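You operate a simulated robot arm through the tools that you are given. There is no shell and no other tool.

You run a simulated robot arm. Do the job below in one go: nothing can be reset, and whatever is moved stays where it is left.

TASK
Soak the green-banded stone in the blue tray and close the lid.
Fine: push the plug in and fill to the line with the tray's own button, without running over; leave the other tray dry and its plug out.

The check looks at the end state, three seconds after you hand in, the way a careful person would. Anything else that was tipped, shoved, dropped, spilled or broken makes it a failure. Lids that push on must go on centred and level and be pressed home; caps that screw on are set level and turned clockwise until they are tight.

THE ROBOT
A 7-joint arm with a two-finger parallel gripper, fixed in place. Base frame: the origin is on the floor under the middle of its stand, x ahead of it, y to its left, z up. Lengths are in cm, angles in rad, forces in N, time in s.
It reaches about 124.7 cm from its shoulder. Its first joint turns from -2.304 to 2.304 rad. Payload 3.91 kg.
Tool frame: the origin (TCP) lies between the finger pads and is the grasp point; the fingertips stand 3 cm ahead of it; z points along the fingers, y is the line along which they close. The gripper opens to 11 cm. The fingers are 2 cm wide and 1 cm thick; the gripper's body (4.8 by 11.2 cm) begins 5.5 cm behind the TCP.
Orientation is told as [roll, pitch, yaw] about the base's x, y, z axes, in that order, counted from this pose: with the fingers straight down and closing along the base's y, the tool's x points along the base's -x, its y along +y and its z along -z.

THE INTERFACE
- The arm moves only by the tool move_arm. Its argument "commands" is a list that holds one entry, the list of rows, each a list of 7 numbers: the shift along the base's x, y, z in units of 50 mm (1.0 is 50 mm), then the turn, a rotation vector about the base's x, y, z in units of 5 degrees (1.0 is 5 degrees), then the gripper command, from -1 (shut) to 1 (fully open), values between in proportion. In form: [[[dx, dy, dz, rx, ry, rz, grip], ...]]. A call has 1 to 20 rows; each row shifts and turns the commanded pose from where the row before left it. A call with a number of a shift or a turn outside -1 to 1 is refused whole. Rows are played at 5 a second. More than 5 cm and 0.15 rad between two rows, or a gripper value outside its range, and nothing of the call is played. Where a pose cannot be reached the arm comes as near as it can. A force on the tool above 90 N (or 10 N above the force at the start of the call, whichever is more), or a blocked arm, ends the call early, and 0.2 s more pass. The fingers move at their own pace (about 10.8 cm/s each) and stop on an object; they squeeze with about 26 N. The grip force told is the motor's: it shows also when the fingers shut on nothing. Time passes only in rows, and 0.2 s behind the last, so rows that do not move let the fingers close. The reply holds the time, the measured pose of the TCP, the force on the tool along the base axes, the opening and the grip force, in the units named above and with some noise, with the torque about the TCP (base axes, N m) and any sound that the robot's microphone picked up, and new pictures: "pictures" is both (left out), scene, wrist or none.
- Cameras (640 x 400 px; columns grow to the right, rows downward): "scene" is fixed at [40.97, -50.48, 161.78]; the picture's right is [0.98, -0.20, 0.00], its down [-0.09, -0.46, -0.89] and it looks along [0.18, 0.87, -0.47] (base axes); focal length 344 px, centre (320, 200). "wrist" rides on the gripper at [7.2, 1.7, -10.3] in the tool frame; the picture's right is [-0.23, 0.97, 0.00], its down [-0.76, -0.18, -0.62] and it looks along [-0.61, -0.14, 0.78] (tool axes); focal length 222 px, centre (320, 200). There is no depth. A picture from a camera that has moved, and an enlarged one, comes with that camera's place and axes in the base frame and with its lens. The place of the scene camera against the robot may be out by one fixed shift of up to 1.2 cm in any direction.
- close_up(camera, box): a new picture of the part [left, top, right, bottom] of that camera's present view, enlarged. It takes no simulated time.
- finish_job(): hands the job in; it is judged then, once.

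Places have to be worked out from the pictures, the camera data and where the tool is seen. Open the gripper and draw the arm clear of the work before you hand the job in, unless the task says otherwise.

The tools are called after ">>>" by a JSON object that holds its "method" and its "body". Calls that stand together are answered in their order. move_arm: Moves the arm, as the interface text tells. Its arguments: {"type":"object","properties":{"commands":{"type":"array","items":{"type":"array","items":{"type":"array","items":{"type":"number"}}}},"pictures":{"type":"string","enum":["both","scene","wrist","none"]}},"required":["commands"]} The other tools are called the same way: close_up (camera, box) takes an enlarged picture of a part of a camera's view; finish_job () hands the job in.

At the start:

```text
t: 0.0
ee_pos: [30.59, 44.7, 128.42]
tcp_rot: [-0.001, 0.0, -0.001]
wrist_force: [-0.1, -0.5, 0.3]
moment: [0.02, 0.02, 0.03]
finger_gap: 10.99
grip_force: 0.0
```

scene: 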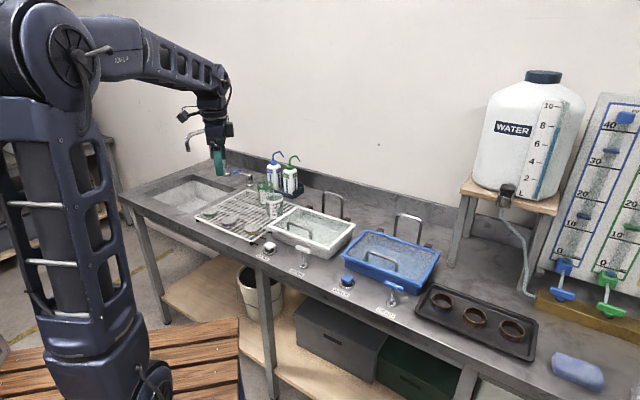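
wrist: 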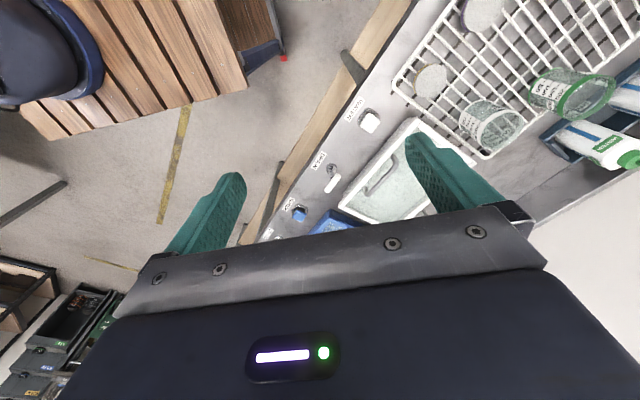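

I'll start by looking closely at the scene: the trays, the stones on the rack, the labels and buttons.

>>> {"method": "close_up", "body": {"camera": "scene", "box": [180, 180, 340, 280]}}

>>> {"method": "close_up", "body": {"camera": "scene", "box": [320, 210, 480, 310]}}

>>> {"method": "close_up", "body": {"camera": "scene", "box": [240, 130, 400, 230]}}

>>> {"method": "close_up", "body": {"camera": "scene", "box": [400, 250, 640, 400]}}

>>> {"method": "close_up", "body": {"camera": "wrist", "box": [250, 0, 640, 244]}}

```text
4.00 times, centred on (260, 230) of scene
camera zoom: at [40.97, -50.48, 161.78], right [0.98, -0.2, 0.0], down [-0.09, -0.46, -0.89], along [0.18, 0.87, -0.47], focal length 1374 px, centre (560, 80)
```

zoom: 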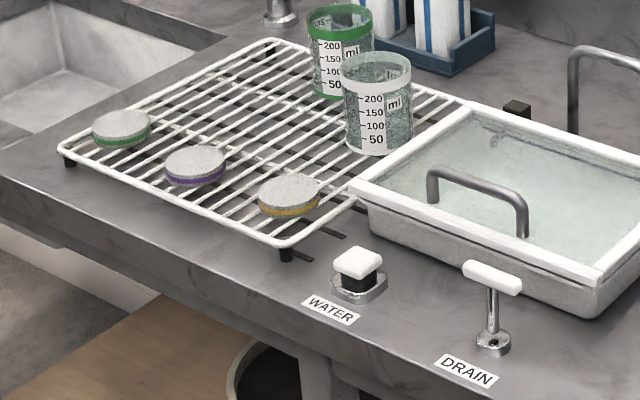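

```text
4.00 times, centred on (400, 260) of scene
camera zoom: at [40.97, -50.48, 161.78], right [0.98, -0.2, 0.0], down [-0.09, -0.46, -0.89], along [0.18, 0.87, -0.47], focal length 1374 px, centre (0, -40)
```

zoom: 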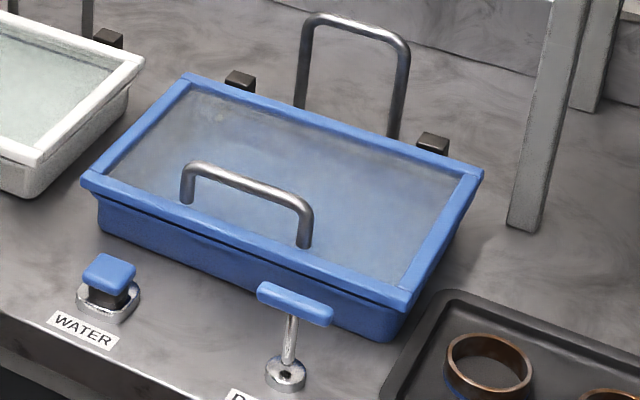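

```text
4.00 times, centred on (320, 180) of scene
camera zoom: at [40.97, -50.48, 161.78], right [0.98, -0.2, 0.0], down [-0.09, -0.46, -0.89], along [0.18, 0.87, -0.47], focal length 1374 px, centre (320, 280)
```

zoom: 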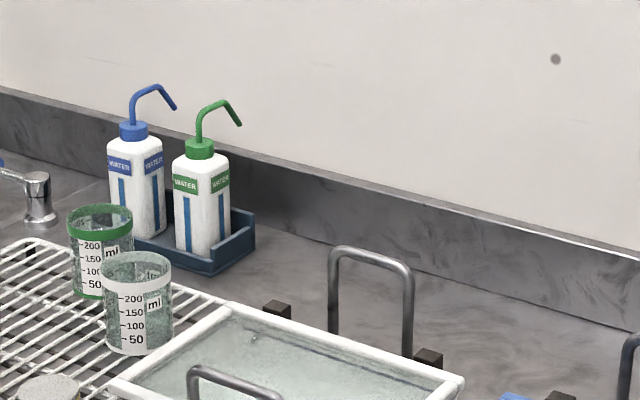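

```text
2.67 times, centred on (520, 325) of scene
camera zoom: at [40.97, -50.48, 161.78], right [0.98, -0.2, 0.0], down [-0.09, -0.46, -0.89], along [0.18, 0.87, -0.47], focal length 916 px, centre (-213, -133)
```

zoom: 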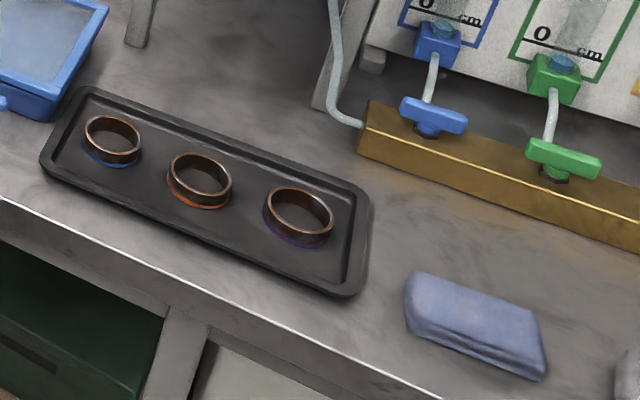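

```text
1.64 times, centred on (445, 122) of wrist
camera zoom: at [23.42, 46.22, 138.73], right [0.23, 0.97, 0.0], down [0.76, -0.18, 0.62], along [0.61, -0.14, -0.78], focal length 364 px, centre (115, 328)
```

zoom: 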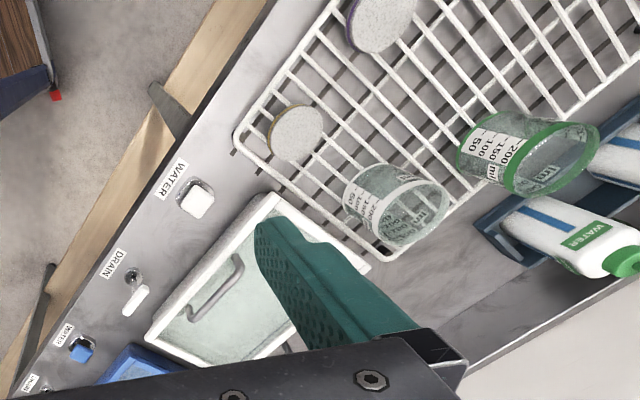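

The counter runs diagonally in front of the robot: the white tray is on the left and the blue tray is on the right at about (83, 36). Both trays have rear-hinged lids. I'll stay high and yaw the wrist camera to look straight over the blue tray.

>>> {"method": "move_arm", "body": {"commands": [[[0.488, -0.594, -0.068, 0, 0, 0.948, 1], [0.488, -0.594, -0.068, 0, 0, 0.948, 1], [0.488, -0.594, -0.068, 0, 0, 0.948, 1], [0.488, -0.594, -0.068, 0, 0, 0.948, 1], [0.488, -0.594, -0.068, 0, 0, 0.948, 1], [0.488, -0.594, -0.068, 0, 0, 0.948, 1], [0.488, -0.594, -0.068, 0, 0, 0.948, 1], [0.488, -0.594, -0.068, 0, 0, 0.948, 1], [0.488, -0.594, -0.068, 0, 0, 0.948, 1], [0.488, -0.594, -0.068, 0, 0, 0.948, 1], [0, 0, 0, 0, 0, 0, 1]]]}}

```text
t: 2.4
ee_pos: [55.25, 14.78, 125.15]
tcp_rot: [0.0, 0.0, 0.828]
wrist_force: [0.2, 0.0, 0.0]
moment: [0.02, -0.02, 0.03]
finger_gap: 10.98
grip_force: 0.0
camera wrist: at [49.05, 10.68, 135.51], right [-0.56, 0.83, 0.0], down [0.65, 0.44, 0.62], along [0.51, 0.35, -0.78], focal length 222 px, centre (320, 200)
```

scene: 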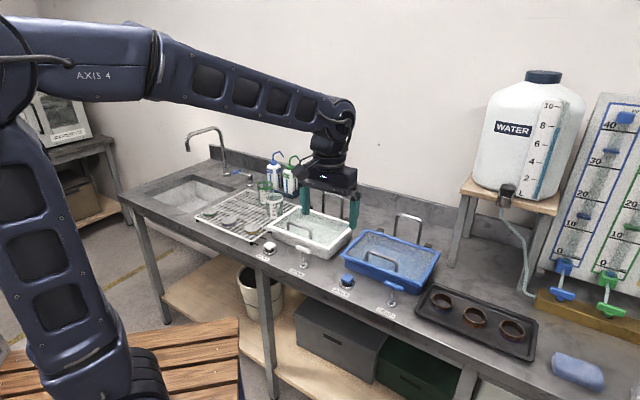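
wrist: 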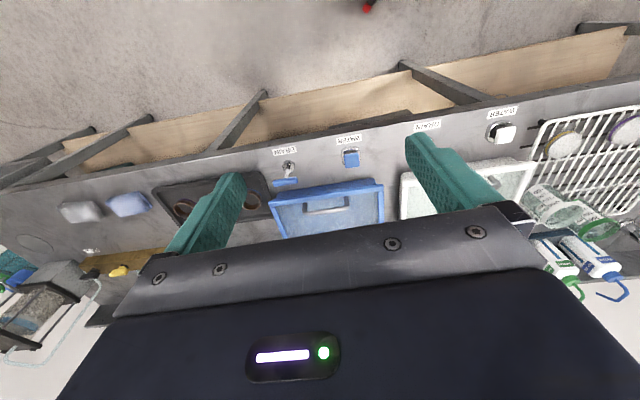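

The wrist view now shows the blue tray, its button and its drain knob. I'll enlarge both views to measure their positions.

>>> {"method": "close_up", "body": {"camera": "wrist", "box": [240, 130, 400, 230]}}

>>> {"method": "close_up", "body": {"camera": "wrist", "box": [480, 90, 640, 190]}}

>>> {"method": "close_up", "body": {"camera": "scene", "box": [330, 220, 450, 295]}}

>>> {"method": "close_up", "body": {"camera": "scene", "box": [285, 140, 381, 200]}}

```text
4.00 times, centred on (320, 180) of wrist
camera zoom: at [49.05, 10.68, 135.51], right [-0.56, 0.83, 0.0], down [0.65, 0.44, 0.62], along [0.51, 0.35, -0.78], focal length 888 px, centre (320, 280)
```

zoom: 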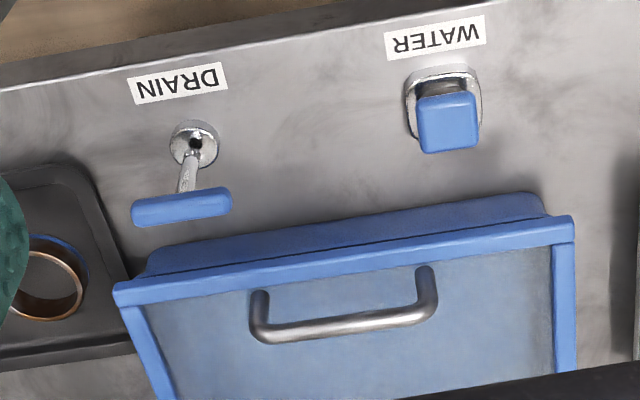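

```text
4.00 times, centred on (560, 140) of wrist
camera zoom: at [49.05, 10.68, 135.51], right [-0.56, 0.83, 0.0], down [0.65, 0.44, 0.62], along [0.51, 0.35, -0.78], focal length 888 px, centre (-640, 440)
```

zoom: 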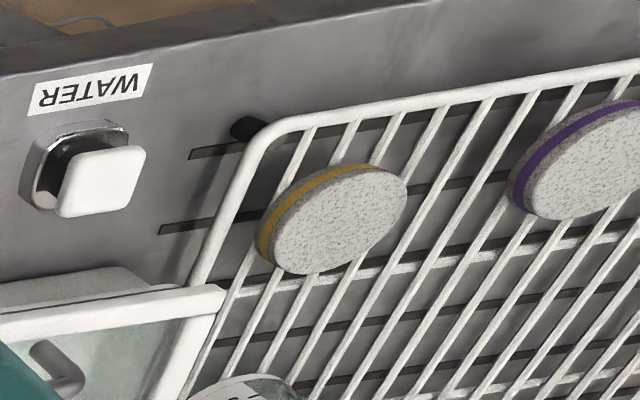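

```text
5.33 times, centred on (390, 258) of scene
camera zoom: at [40.97, -50.48, 161.78], right [0.98, -0.2, 0.0], down [-0.09, -0.46, -0.89], along [0.18, 0.87, -0.47], focal length 1832 px, centre (-53, -107)
```

zoom: 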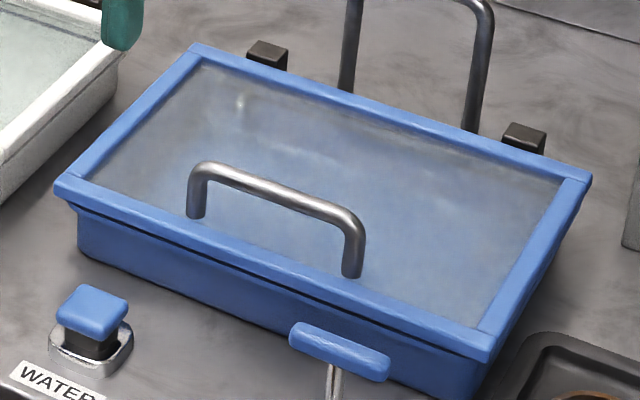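

```text
6.67 times, centred on (333, 170) of scene
camera zoom: at [40.97, -50.48, 161.78], right [0.98, -0.2, 0.0], down [-0.09, -0.46, -0.89], along [0.18, 0.87, -0.47], focal length 2290 px, centre (233, 400)
```

zoom: 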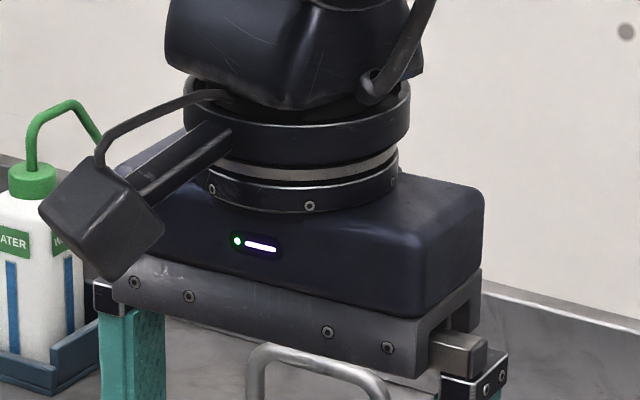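

I'll use the visible fingertips to calibrate the scene camera's fixed shift.

>>> {"method": "close_up", "body": {"camera": "scene", "box": [290, 180, 370, 230]}}

>>> {"method": "close_up", "body": {"camera": "wrist", "box": [360, 90, 520, 190]}}

```text
8.00 times, centred on (330, 205) of scene
camera zoom: at [40.97, -50.48, 161.78], right [0.98, -0.2, 0.0], down [-0.09, -0.46, -0.89], along [0.18, 0.87, -0.47], focal length 2748 px, centre (240, 160)
```

zoom: 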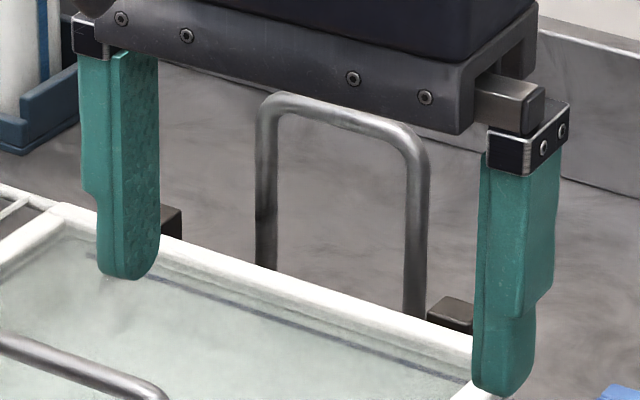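

```text
4.00 times, centred on (440, 140) of wrist
camera zoom: at [49.05, 10.68, 135.51], right [-0.56, 0.83, 0.0], down [0.65, 0.44, 0.62], along [0.51, 0.35, -0.78], focal length 888 px, centre (-160, 440)
```

zoom: 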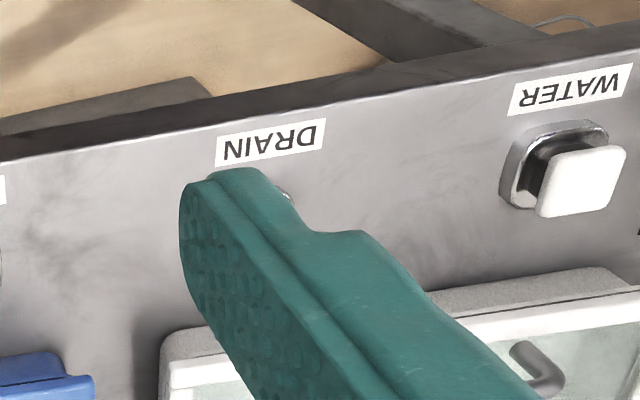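

From triangulation, the counter direction is about −47.5° in yaw. The lid handle bar is at about (76.3, 31.1, 96.7), the blue button at about (65.4, 31.1, 90), and the blue drain T at about (76, 20, 94.7). I'll move high above the handle with yaw −0.829, so the fingers close across the bar, and look again.

>>> {"method": "move_arm", "body": {"commands": [[[0.21, 0.164, -0.1, 0, 0, -0.9495, 1], [0.21, 0.164, -0.1, 0, 0, -0.9495, 1], [0.21, 0.164, -0.1, 0, 0, -0.9495, 1], [0.21, 0.164, -0.1, 0, 0, -0.9495, 1], [0.21, 0.164, -0.1, 0, 0, -0.9495, 1], [0.21, 0.164, -0.1, 0, 0, -0.9495, 1], [0.21, 0.164, -0.1, 0, 0, -0.9495, 1], [0.21, 0.164, -0.1, 0, 0, -0.9495, 1], [0.21, 0.164, -0.1, 0, 0, -0.9495, 1], [0.21, 0.164, -0.1, 0, 0, -0.9495, 1], [0.21, 0.164, -0.1, 0, 0, -0.9495, 1], [0.21, 0.164, -0.1, 0, 0, -0.9495, 1], [0.21, 0.164, -0.1, 0, 0, -0.9495, 1], [0.21, 0.164, -0.1, 0, 0, -0.9495, 1], [0.21, 0.164, -0.1, 0, 0, -0.9495, 1], [0.21, 0.164, -0.1, 0, 0, -0.9495, 1], [0.21, 0.164, -0.1, 0, 0, -0.9495, 1], [0.21, 0.164, -0.1, 0, 0, -0.9495, 1], [0.21, 0.164, -0.1, 0, 0, -0.9495, 1], [0.21, 0.164, -0.1, 0, 0, -0.9495, 1]]]}}

```text
t: 6.6
ee_pos: [76.15, 31.51, 115.13]
tcp_rot: [-0.001, 0.001, -0.83]
wrist_force: [0.4, 0.0, -0.4]
moment: [0.0, -0.01, -0.01]
finger_gap: 11.0
grip_force: 0.1
camera wrist: at [72.47, 37.94, 125.39], right [0.87, 0.49, 0.0], down [0.38, -0.68, 0.62], along [0.3, -0.54, -0.78], focal length 222 px, centre (320, 200)
```

scene: 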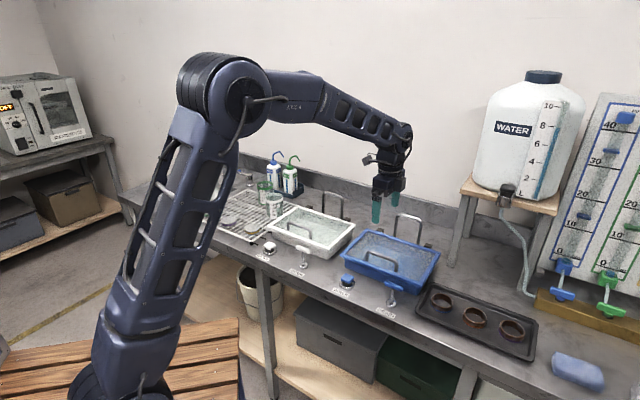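
wrist: 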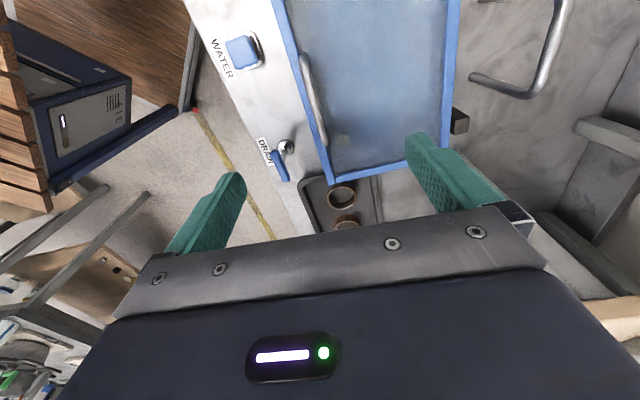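

This gives a good overhead view of the tray, hinges and stop bar. I'll enlarge it to measure the handle and rim precisely.

>>> {"method": "close_up", "body": {"camera": "wrist", "box": [220, 0, 380, 100]}}

>>> {"method": "close_up", "body": {"camera": "wrist", "box": [240, 90, 400, 190]}}

>>> {"method": "close_up", "body": {"camera": "wrist", "box": [430, 0, 640, 131]}}

>>> {"method": "close_up", "body": {"camera": "scene", "box": [330, 175, 450, 250]}}

```text
4.00 times, centred on (300, 50) of wrist
camera zoom: at [72.47, 37.94, 125.39], right [0.87, 0.49, 0.0], down [0.38, -0.68, 0.62], along [0.3, -0.54, -0.78], focal length 888 px, centre (400, 800)
```

zoom: 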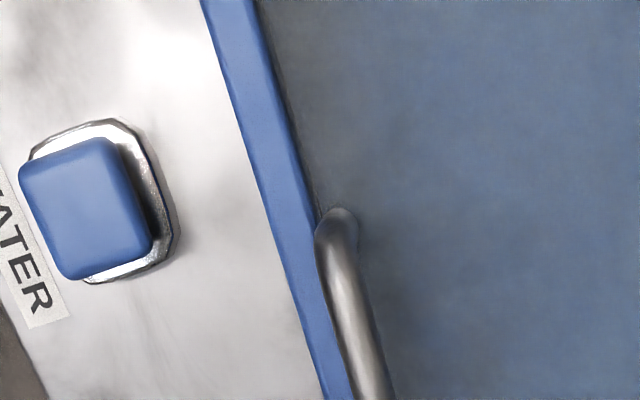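

```text
4.00 times, centred on (320, 140) of wrist
camera zoom: at [72.47, 37.94, 125.39], right [0.87, 0.49, 0.0], down [0.38, -0.68, 0.62], along [0.3, -0.54, -0.78], focal length 888 px, centre (320, 440)
```

zoom: 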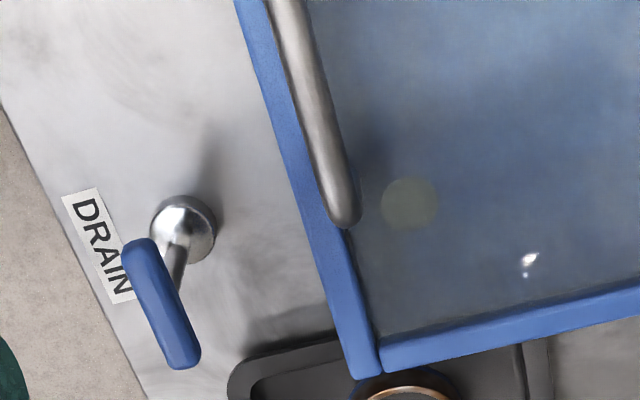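

```text
3.05 times, centred on (535, 66) of wrist
camera zoom: at [72.47, 37.94, 125.39], right [0.87, 0.49, 0.0], down [0.38, -0.68, 0.62], along [0.3, -0.54, -0.78], focal length 677 px, centre (-335, 610)
```

zoom: 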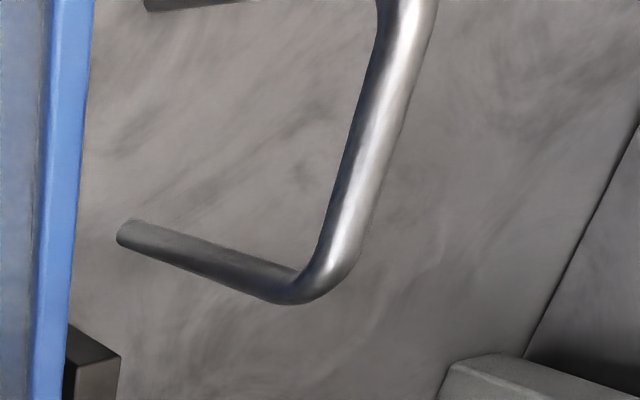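

```text
5.33 times, centred on (390, 212) of scene
camera zoom: at [40.97, -50.48, 161.78], right [0.98, -0.2, 0.0], down [-0.09, -0.46, -0.89], along [0.18, 0.87, -0.47], focal length 1832 px, centre (-53, 133)
```

zoom: 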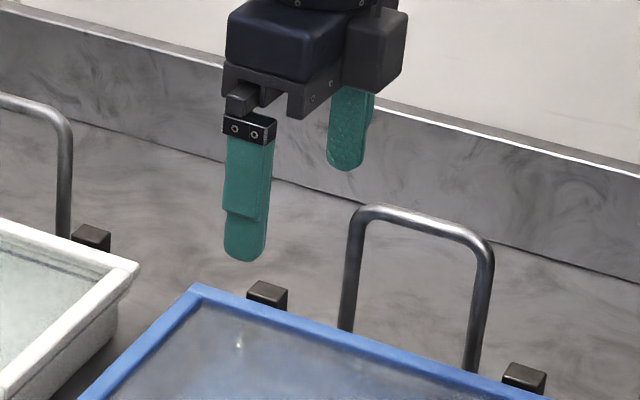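

Combining both wrist views puts the bar at about (75.8, 30.8, 97.5) and the rim top at about 93.7. I'll descend part way with a narrower opening and check that the bar is centred between the fingers.

>>> {"method": "move_arm", "body": {"commands": [[[-0.014, -0.028, -0.5, 0, 0, 0, -0.09], [-0.014, -0.028, -0.5, 0, 0, 0, -0.09], [-0.014, -0.028, -0.5, 0, 0, 0, -0.09], [-0.014, -0.028, -0.5, 0, 0, 0, -0.09], [-0.014, -0.028, -0.42, 0, 0, 0, -0.09], [0, 0, 0, 0, 0, 0, -0.09]]]}}

>>> {"method": "close_up", "body": {"camera": "wrist", "box": [220, 60, 420, 185]}}

>>> {"method": "close_up", "body": {"camera": "scene", "box": [340, 175, 460, 250]}}

```text
t: 8.0
ee_pos: [75.77, 30.66, 102.98]
tcp_rot: [0.001, 0.0, -0.83]
wrist_force: [-0.1, -0.6, -0.2]
moment: [0.0, 0.02, 0.0]
finger_gap: 5.0
grip_force: 0.1
camera wrist: at [72.03, 37.02, 113.32], right [0.87, 0.49, 0.0], down [0.38, -0.68, 0.62], along [0.3, -0.54, -0.78], focal length 222 px, centre (320, 200)
```

scene: 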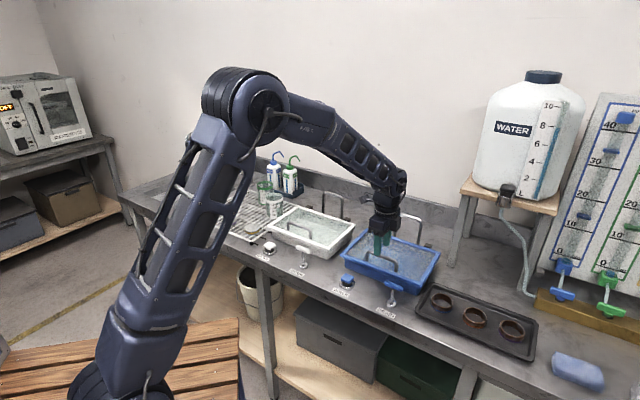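
wrist: 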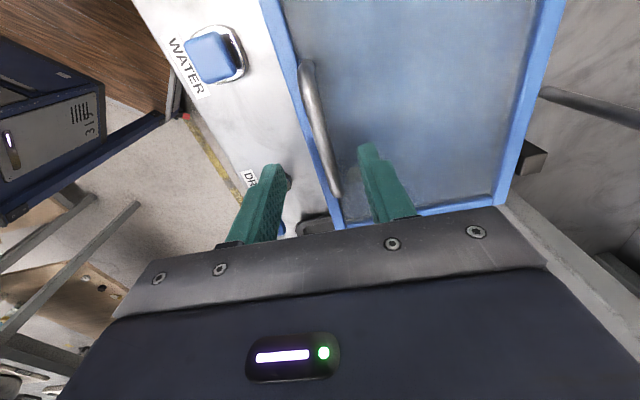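

```text
3.20 times, centred on (320, 122) of wrist
camera zoom: at [72.03, 37.02, 113.32], right [0.87, 0.49, 0.0], down [0.38, -0.68, 0.62], along [0.3, -0.54, -0.78], focal length 711 px, centre (320, 448)
```

zoom: 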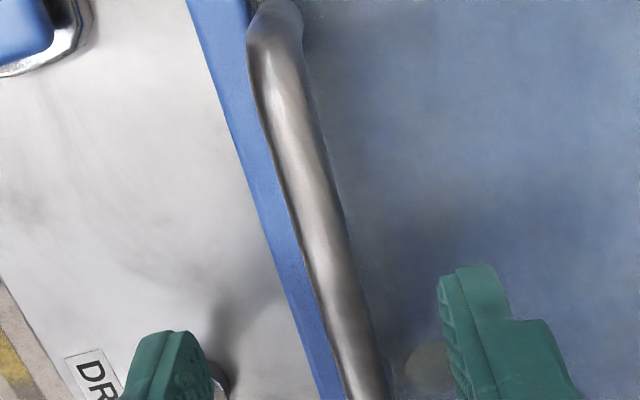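

```text
5.33 times, centred on (400, 212) of scene
camera zoom: at [40.97, -50.48, 161.78], right [0.98, -0.2, 0.0], down [-0.09, -0.46, -0.89], along [0.18, 0.87, -0.47], focal length 1832 px, centre (-107, 133)
```

zoom: 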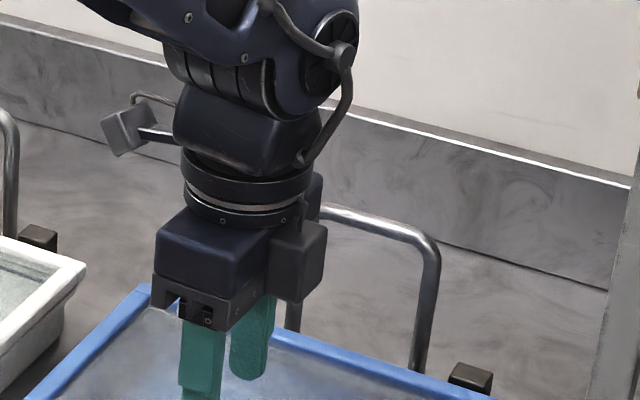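

The bar is centred within about 0.2 cm and nearly parallel to the fingers' line. I'll descend to straddle it and close.

>>> {"method": "move_arm", "body": {"commands": [[[0.03, 0.03, -0.35, 0, 0, 0, -0.09], [0, 0, -0.35, 0, 0, 0, -0.09], [0, 0, -0.316, 0, 0, 0, -0.09], [0, 0, 0, 0, 0, 0, -0.09], [0, 0, 0, 0, 0, 0, -1], [0, 0, 0, 0, 0, 0, -1], [0, 0, 0, 0, 0, 0, -1]]]}}

>>> {"method": "close_up", "body": {"camera": "wrist", "box": [220, 60, 420, 185]}}

>>> {"method": "close_up", "body": {"camera": "scene", "box": [340, 205, 460, 280]}}

```text
t: 9.6
ee_pos: [75.94, 30.91, 97.96]
tcp_rot: [0.002, 0.0, -0.83]
wrist_force: [30.6, 23.3, -5.0]
moment: [-0.21, -0.51, 0.94]
finger_gap: 1.25
grip_force: 45.5
camera wrist: at [72.25, 37.24, 108.29], right [0.87, 0.49, 0.0], down [0.38, -0.68, 0.62], along [0.31, -0.54, -0.78], focal length 222 px, centre (320, 200)
```

scene: 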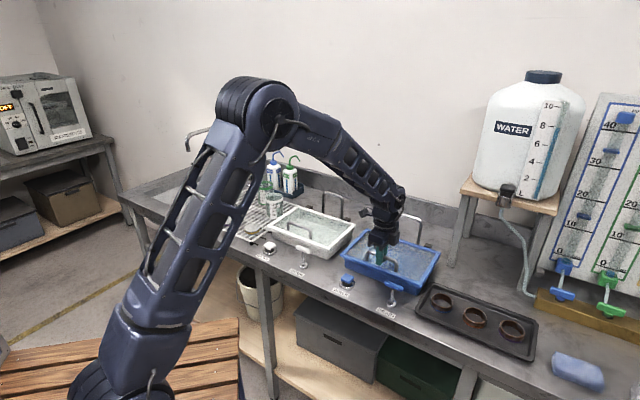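
wrist: 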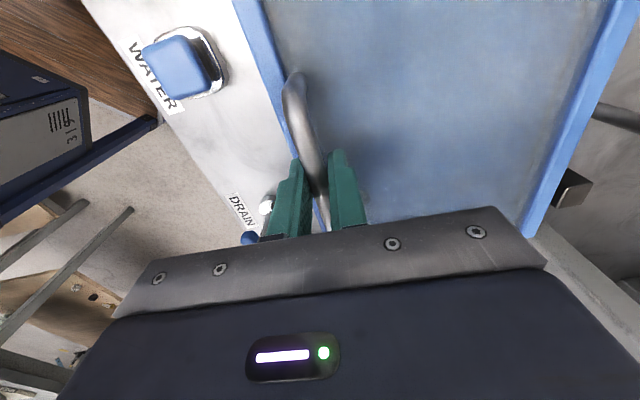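

```text
3.20 times, centred on (320, 122) of wrist
camera zoom: at [72.25, 37.24, 108.29], right [0.87, 0.49, 0.0], down [0.38, -0.68, 0.62], along [0.31, -0.54, -0.78], focal length 711 px, centre (320, 448)
```

zoom: 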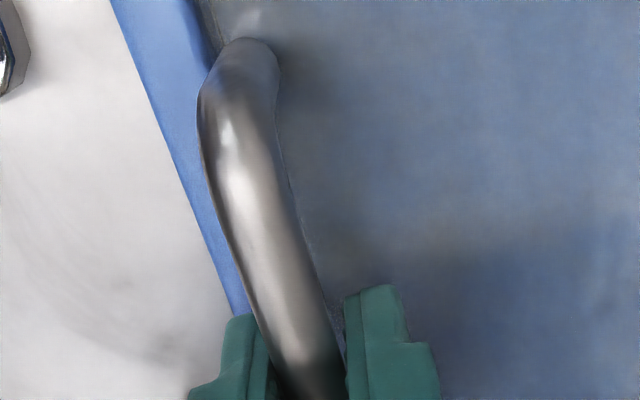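

```text
5.33 times, centred on (400, 242) of scene
camera zoom: at [40.97, -50.48, 161.78], right [0.98, -0.2, 0.0], down [-0.09, -0.46, -0.89], along [0.18, 0.87, -0.47], focal length 1832 px, centre (-107, -27)
```

zoom: 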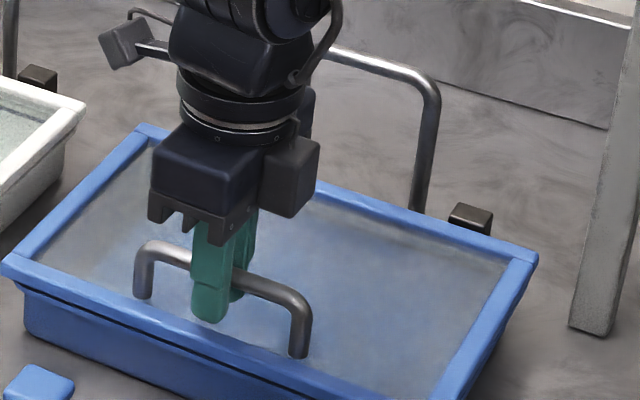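

The bar is gripped (gap 1.25). There's a modest lateral load in +n, so I'll ease that way and begin lifting the lid along its hinge arc by about 10°.

>>> {"method": "move_arm", "body": {"commands": [[[0.025, 0.024, 0.0, 0, 0, 0, -1], [0.02, 0.019, 0.1, 0, 0, 0, -1], [0.03, 0.028, 0.15, 0, 0, 0, -1], [0.045, 0.042, 0.18, 0, 0, 0, -1], [0.055, 0.052, 0.19, 0, 0, 0, -1], [0, 0, 0, 0, 0, 0, -1]]]}}

>>> {"method": "close_up", "body": {"camera": "scene", "box": [340, 205, 460, 280]}}

```text
t: 11.0
ee_pos: [76.56, 31.53, 101.03]
tcp_rot: [-0.002, 0.0, -0.831]
wrist_force: [-28.8, -30.2, 12.7]
moment: [0.19, 0.73, 0.9]
finger_gap: 1.23
grip_force: 45.8
camera wrist: at [72.93, 37.9, 111.33], right [0.87, 0.49, 0.0], down [0.38, -0.68, 0.62], along [0.3, -0.54, -0.78], focal length 222 px, centre (320, 200)
```

scene: 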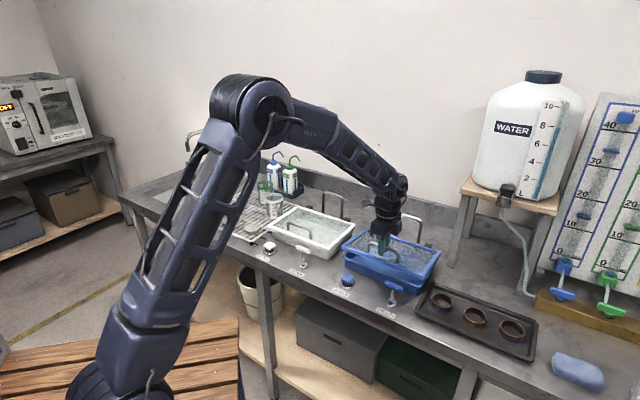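
wrist: 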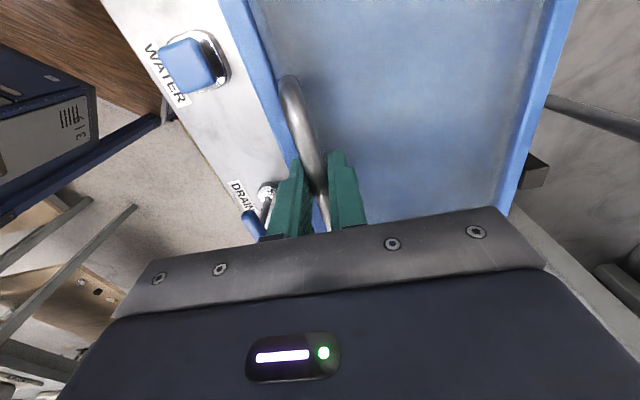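

```text
5.33 times, centred on (400, 242) of scene
camera zoom: at [40.97, -50.48, 161.78], right [0.98, -0.2, 0.0], down [-0.09, -0.46, -0.89], along [0.18, 0.87, -0.47], focal length 1832 px, centre (-107, -27)
```

zoom: 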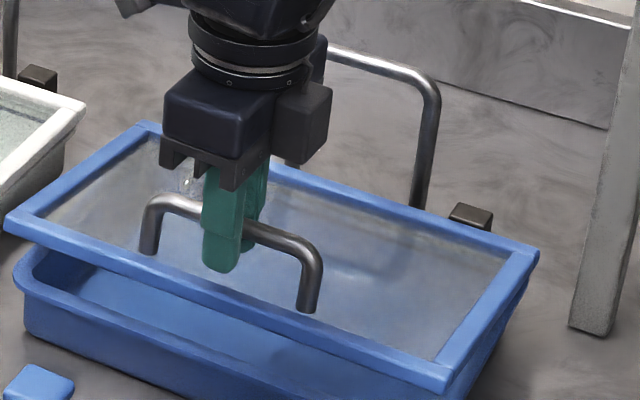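

The lid is opening cleanly. The lateral load flipped sign, so the true arc needs slightly less travel in +n than I modelled. I'll correct that and continue in steps.

>>> {"method": "move_arm", "body": {"commands": [[[0.0316, 0.03, 0.21, 0, 0, 0, -1], [0.07, 0.0665, 0.2046, 0, 0, 0, -1], [0.0789, 0.0749, 0.198, 0, 0, 0, -1], [0.0874, 0.083, 0.191, 0, 0, 0, -1], [0, 0, 0, 0, 0, 0, -1]]], "pictures": "scene"}}

```text
t: 12.2
ee_pos: [77.96, 32.89, 105.04]
tcp_rot: [0.002, 0.0, -0.831]
wrist_force: [-8.2, -24.4, 15.3]
moment: [-0.07, 0.08, 0.96]
finger_gap: 1.21
grip_force: 44.9
```

scene: 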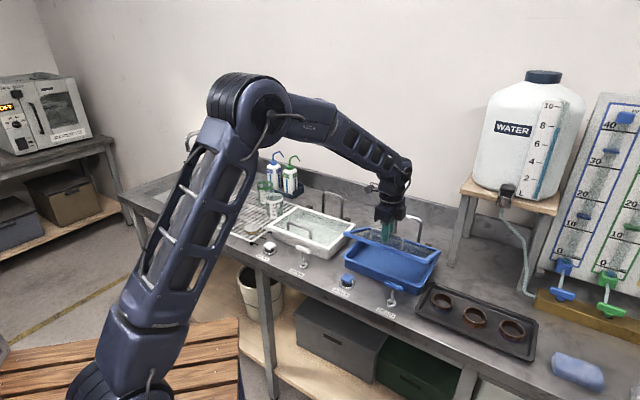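

The forces are moderate and the lid is at roughly 24°. I'll continue the arc with a small correction in n and a 1° yaw relief.

>>> {"method": "move_arm", "body": {"commands": [[[0.0816, 0.0764, 0.1836, 0, 0, 0.1, -1], [0.1045, 0.0978, 0.175, 0, 0, 0.1, -1], [0.1118, 0.1046, 0.1658, 0, 0, 0, -1], [0.1194, 0.1117, 0.1562, 0, 0, 0, -1], [0.1259, 0.1177, 0.1462, 0, 0, 0, -1], [0, 0, 0, 0, 0, 0, -1]]], "pictures": "both"}}

>>> {"method": "close_up", "body": {"camera": "scene", "box": [330, 180, 470, 268]}}

```text
t: 13.6
ee_pos: [80.79, 35.68, 109.07]
tcp_rot: [0.0, 0.003, -0.81]
wrist_force: [-19.9, 8.5, 7.2]
moment: [0.5, 0.65, 0.84]
finger_gap: 1.18
grip_force: 45.2
camera wrist: at [76.93, 41.98, 119.41], right [0.86, 0.51, 0.0], down [0.4, -0.68, 0.62], along [0.31, -0.54, -0.78], focal length 222 px, centre (320, 200)
```

scene: 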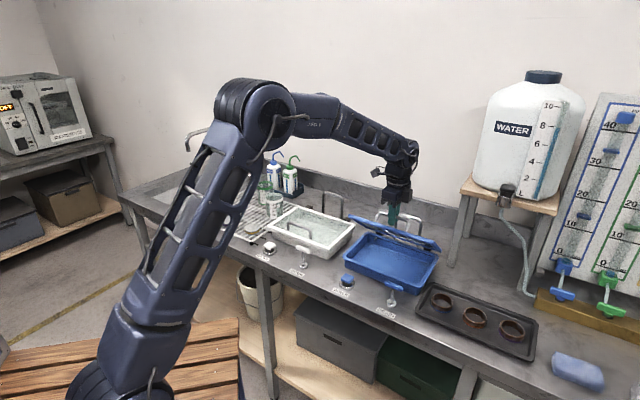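
wrist: 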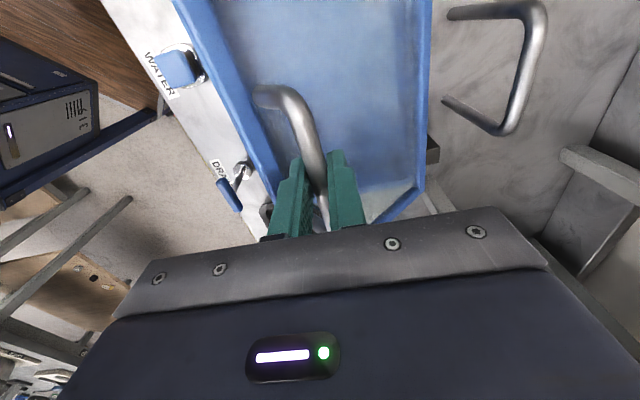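

```text
4.55 times, centred on (400, 224) of scene
camera zoom: at [40.97, -50.48, 161.78], right [0.98, -0.2, 0.0], down [-0.09, -0.46, -0.89], along [0.18, 0.87, -0.47], focal length 1562 px, centre (-44, 91)
```

zoom: 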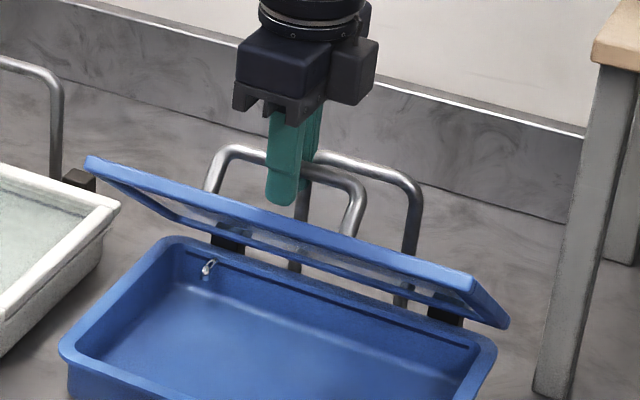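

The lid is about 46° open, and a circle fit gives a pivot near b≈92.9, z≈95. A water inlet and a dark fill line are visible on the back wall. I'll continue on the refined arc.

>>> {"method": "move_arm", "body": {"commands": [[[0.117, 0.1375, 0.1202, 0, 0, 0.1, -1], [0.1473, 0.1386, 0.117, 0, 0, 0, -1], [0.1532, 0.1441, 0.1026, 0, 0, 0, -1], [0.1578, 0.1485, 0.0878, 0, 0, 0, -1], [0.1619, 0.1523, 0.0724, 0, 0, 0, -1], [0, 0, 0, 0, 0, 0, -1]]], "pictures": "both"}}

>>> {"method": "close_up", "body": {"camera": "scene", "box": [330, 180, 470, 268]}}

```text
t: 15.0
ee_pos: [84.51, 39.02, 111.66]
tcp_rot: [0.002, -0.002, -0.804]
wrist_force: [-19.0, 2.0, 29.7]
moment: [-0.29, -0.23, 0.41]
finger_gap: 1.12
grip_force: 45.6
camera wrist: at [80.65, 45.24, 121.89], right [0.86, 0.51, 0.0], down [0.4, -0.67, 0.62], along [0.32, -0.54, -0.78], focal length 222 px, centre (320, 200)
```

scene: 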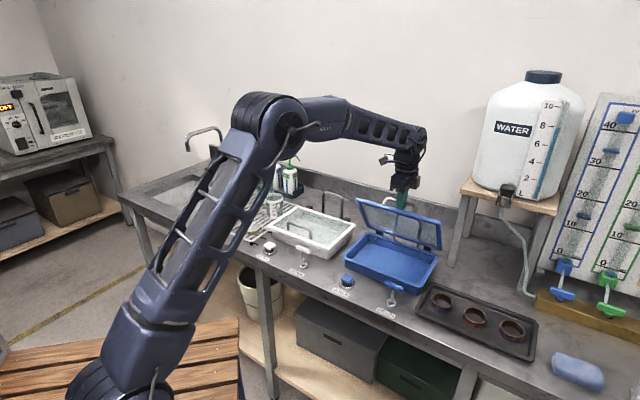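
wrist: 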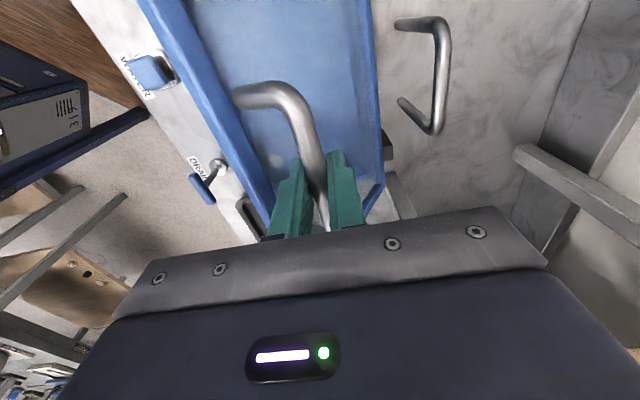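

```text
4.55 times, centred on (400, 224) of scene
camera zoom: at [40.97, -50.48, 161.78], right [0.98, -0.2, 0.0], down [-0.09, -0.46, -0.89], along [0.18, 0.87, -0.47], focal length 1562 px, centre (-44, 91)
```

zoom: 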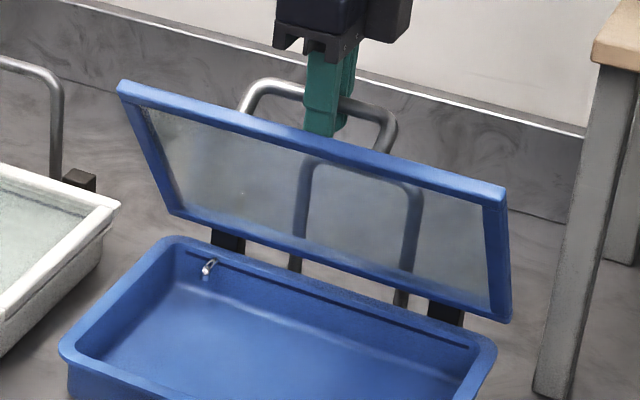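

The lid is at about 65°. There is an upward load of about 30 N, so the true radius is slightly larger; I'll lift a bit more and continue towards vertical.

>>> {"method": "move_arm", "body": {"commands": [[[0.159, 0.1775, 0.094, 0, 0, 0, -1], [0.1722, 0.1621, 0.0458, 0, 0, 0, -1], [0.1738, 0.1636, 0.0294, 0, 0, 0, -1], [0.175, 0.1647, 0.0124, 0, 0, 0, -1], [0.1753, 0.1649, -0.0042, 0, 0, 0, -1], [0, 0, 0, 0, 0, 0, -1]]], "pictures": "both"}}

>>> {"method": "close_up", "body": {"camera": "scene", "box": [330, 160, 470, 248]}}

```text
t: 16.4
ee_pos: [88.82, 43.33, 112.89]
tcp_rot: [0.002, 0.0, -0.802]
wrist_force: [-16.2, 15.7, 25.4]
moment: [0.04, -0.03, 0.18]
finger_gap: 1.14
grip_force: 45.0
camera wrist: at [84.99, 49.52, 123.03], right [0.86, 0.51, 0.0], down [0.4, -0.67, 0.62], along [0.32, -0.53, -0.78], focal length 222 px, centre (320, 200)
```

scene: 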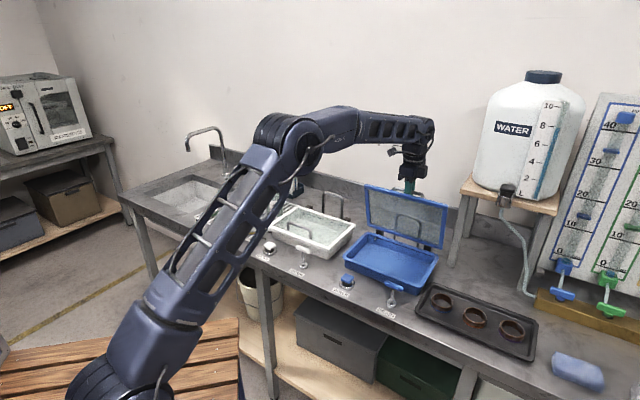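
wrist: 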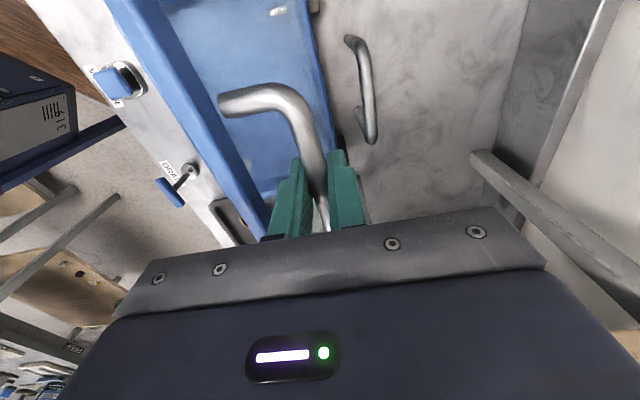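

```text
4.55 times, centred on (400, 204) of scene
camera zoom: at [40.97, -50.48, 161.78], right [0.98, -0.2, 0.0], down [-0.09, -0.46, -0.89], along [0.18, 0.87, -0.47], focal length 1562 px, centre (-44, 182)
```

zoom: 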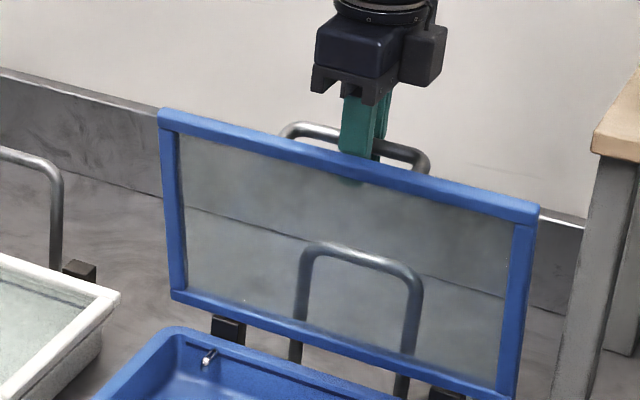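

The lid is near vertical with modest loads. I'll continue past vertical towards the stop bar, correcting slightly up and left.

>>> {"method": "move_arm", "body": {"commands": [[[0.158, 0.1825, 0.03, 0, 0, 0, -1], [0.17, 0.1665, -0.0376, 0, 0, 0, -1], [0.1677, 0.1642, -0.0542, 0, 0, 0, -1], [0, 0, 0, 0, 0, 0, -1]]], "pictures": "both"}}

>>> {"method": "close_up", "body": {"camera": "scene", "box": [330, 160, 470, 248]}}

```text
t: 17.4
ee_pos: [91.21, 45.69, 112.51]
tcp_rot: [0.003, -0.002, -0.805]
wrist_force: [-3.1, 10.8, 33.0]
moment: [-0.2, -0.27, 0.26]
finger_gap: 1.17
grip_force: 45.6
camera wrist: at [87.46, 51.99, 122.76], right [0.86, 0.51, 0.0], down [0.4, -0.67, 0.62], along [0.32, -0.53, -0.78], focal length 222 px, centre (320, 200)
```

scene: 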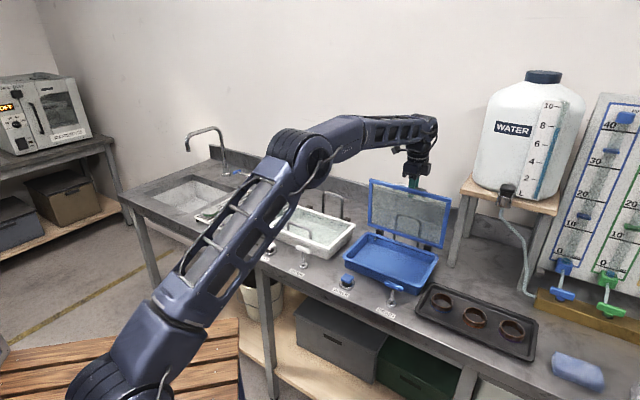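
wrist: 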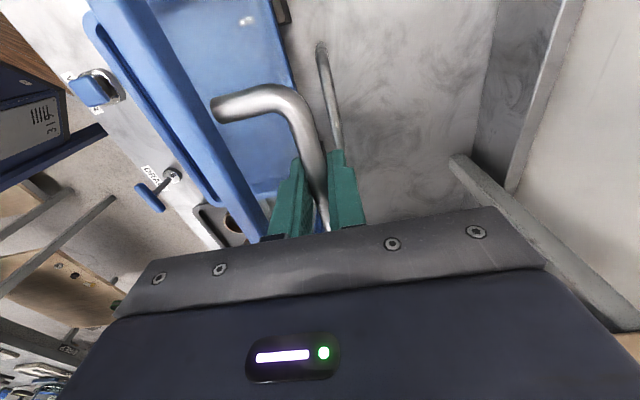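

```text
4.55 times, centred on (400, 204) of scene
camera zoom: at [40.97, -50.48, 161.78], right [0.98, -0.2, 0.0], down [-0.09, -0.46, -0.89], along [0.18, 0.87, -0.47], focal length 1562 px, centre (-44, 182)
```

zoom: 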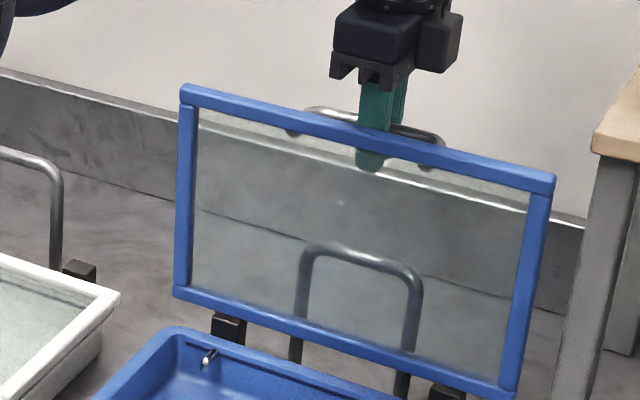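

The lid is just past vertical and nothing is colliding. I'll keep following it back slowly, a little higher to relieve the upward load.

>>> {"method": "move_arm", "body": {"commands": [[[0.16, 0.164, 0.02, 0, 0, 0, -1], [0.16, 0.164, -0.03, 0, 0, 0, -1], [0.16, 0.164, -0.05, 0, 0, 0, -1], [0, 0, 0, 0, 0, 0, -1]]], "pictures": "both"}}

>>> {"method": "close_up", "body": {"camera": "scene", "box": [330, 160, 470, 248]}}

```text
t: 18.4
ee_pos: [93.74, 48.08, 111.67]
tcp_rot: [-0.001, 0.001, -0.804]
wrist_force: [-2.7, 1.8, -1.2]
moment: [-0.27, -0.34, 0.23]
finger_gap: 1.16
grip_force: 45.2
camera wrist: at [89.88, 54.37, 121.91], right [0.86, 0.51, 0.0], down [0.4, -0.67, 0.62], along [0.32, -0.54, -0.78], focal length 222 px, centre (320, 200)
```

scene: 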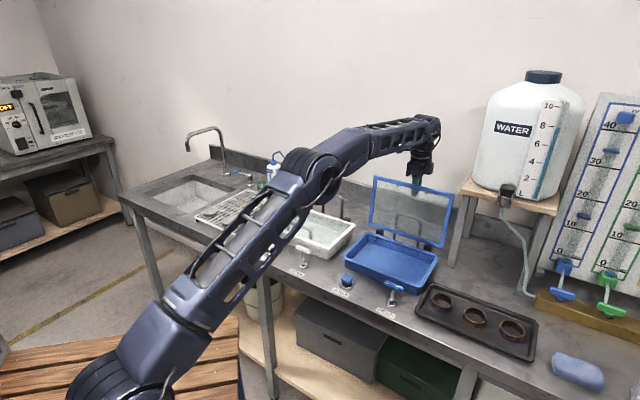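
wrist: 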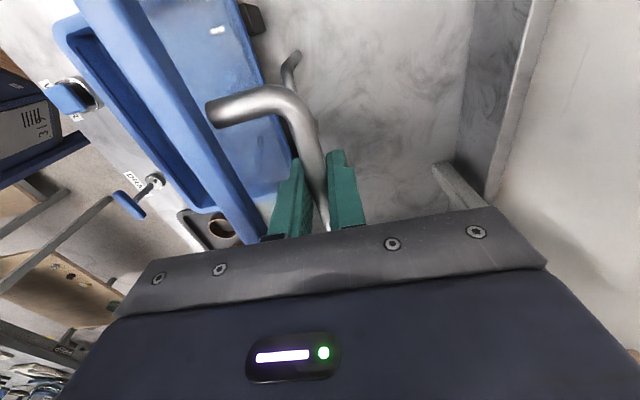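

```text
4.55 times, centred on (400, 204) of scene
camera zoom: at [40.97, -50.48, 161.78], right [0.98, -0.2, 0.0], down [-0.09, -0.46, -0.89], along [0.18, 0.87, -0.47], focal length 1562 px, centre (-44, 182)
```

zoom: 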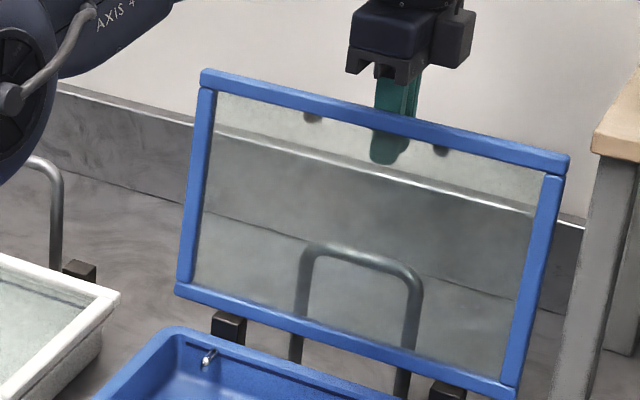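

Loads are near zero with the lid about 105° open. I'll follow it a bit further down and back to rest it gently on the stop.

>>> {"method": "move_arm", "body": {"commands": [[[0.155, 0.16, -0.11, 0, 0, 0, -1], [0.15, 0.155, -0.125, 0, 0, 0, -1], [0, 0, 0, 0, 0, 0, -1]]], "pictures": "both"}}

>>> {"method": "close_up", "body": {"camera": "scene", "box": [330, 160, 470, 248]}}

>>> {"method": "close_up", "body": {"camera": "wrist", "box": [180, 0, 420, 150]}}

```text
t: 19.0
ee_pos: [94.64, 49.02, 110.98]
tcp_rot: [-0.012, 0.0, -0.807]
wrist_force: [-60.8, -45.8, 10.4]
moment: [0.13, 0.15, 0.28]
finger_gap: 1.17
grip_force: 45.0
stopped in row 3: the force on the tool passed its limit at 95 N (the readings are from after the stop); the commanded pose is now the measured one
camera wrist: at [90.99, 55.49, 121.37], right [0.86, 0.51, -0.01], down [0.4, -0.67, 0.63], along [0.31, -0.54, -0.78], focal length 222 px, centre (320, 200)
```

scene: 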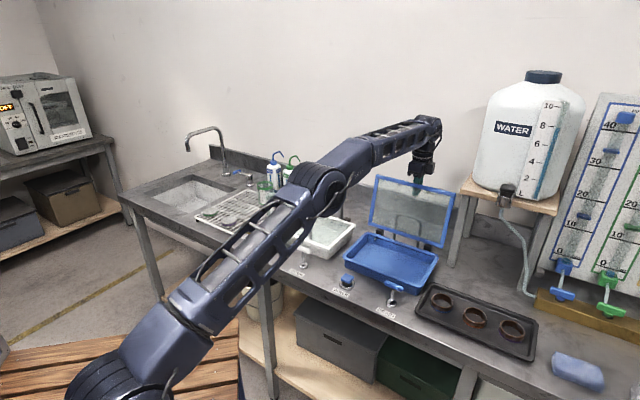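
wrist: 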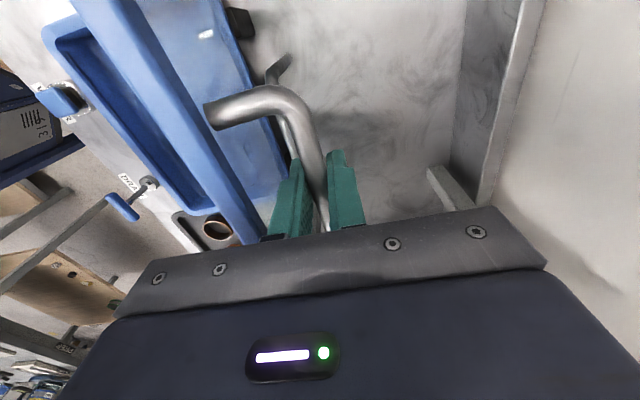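

```text
4.55 times, centred on (400, 204) of scene
camera zoom: at [40.97, -50.48, 161.78], right [0.98, -0.2, 0.0], down [-0.09, -0.46, -0.89], along [0.18, 0.87, -0.47], focal length 1562 px, centre (-44, 182)
```

zoom: 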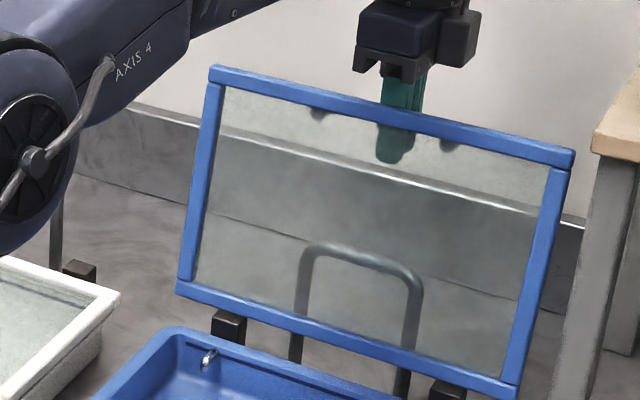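

```text
2.67 times, centred on (300, 75) of wrist
camera zoom: at [90.99, 55.49, 121.37], right [0.86, 0.51, -0.01], down [0.4, -0.67, 0.63], along [0.31, -0.54, -0.78], focal length 592 px, centre (373, 533)
```

zoom: 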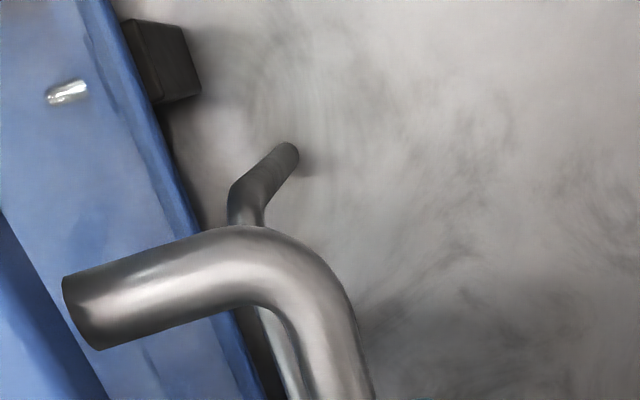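

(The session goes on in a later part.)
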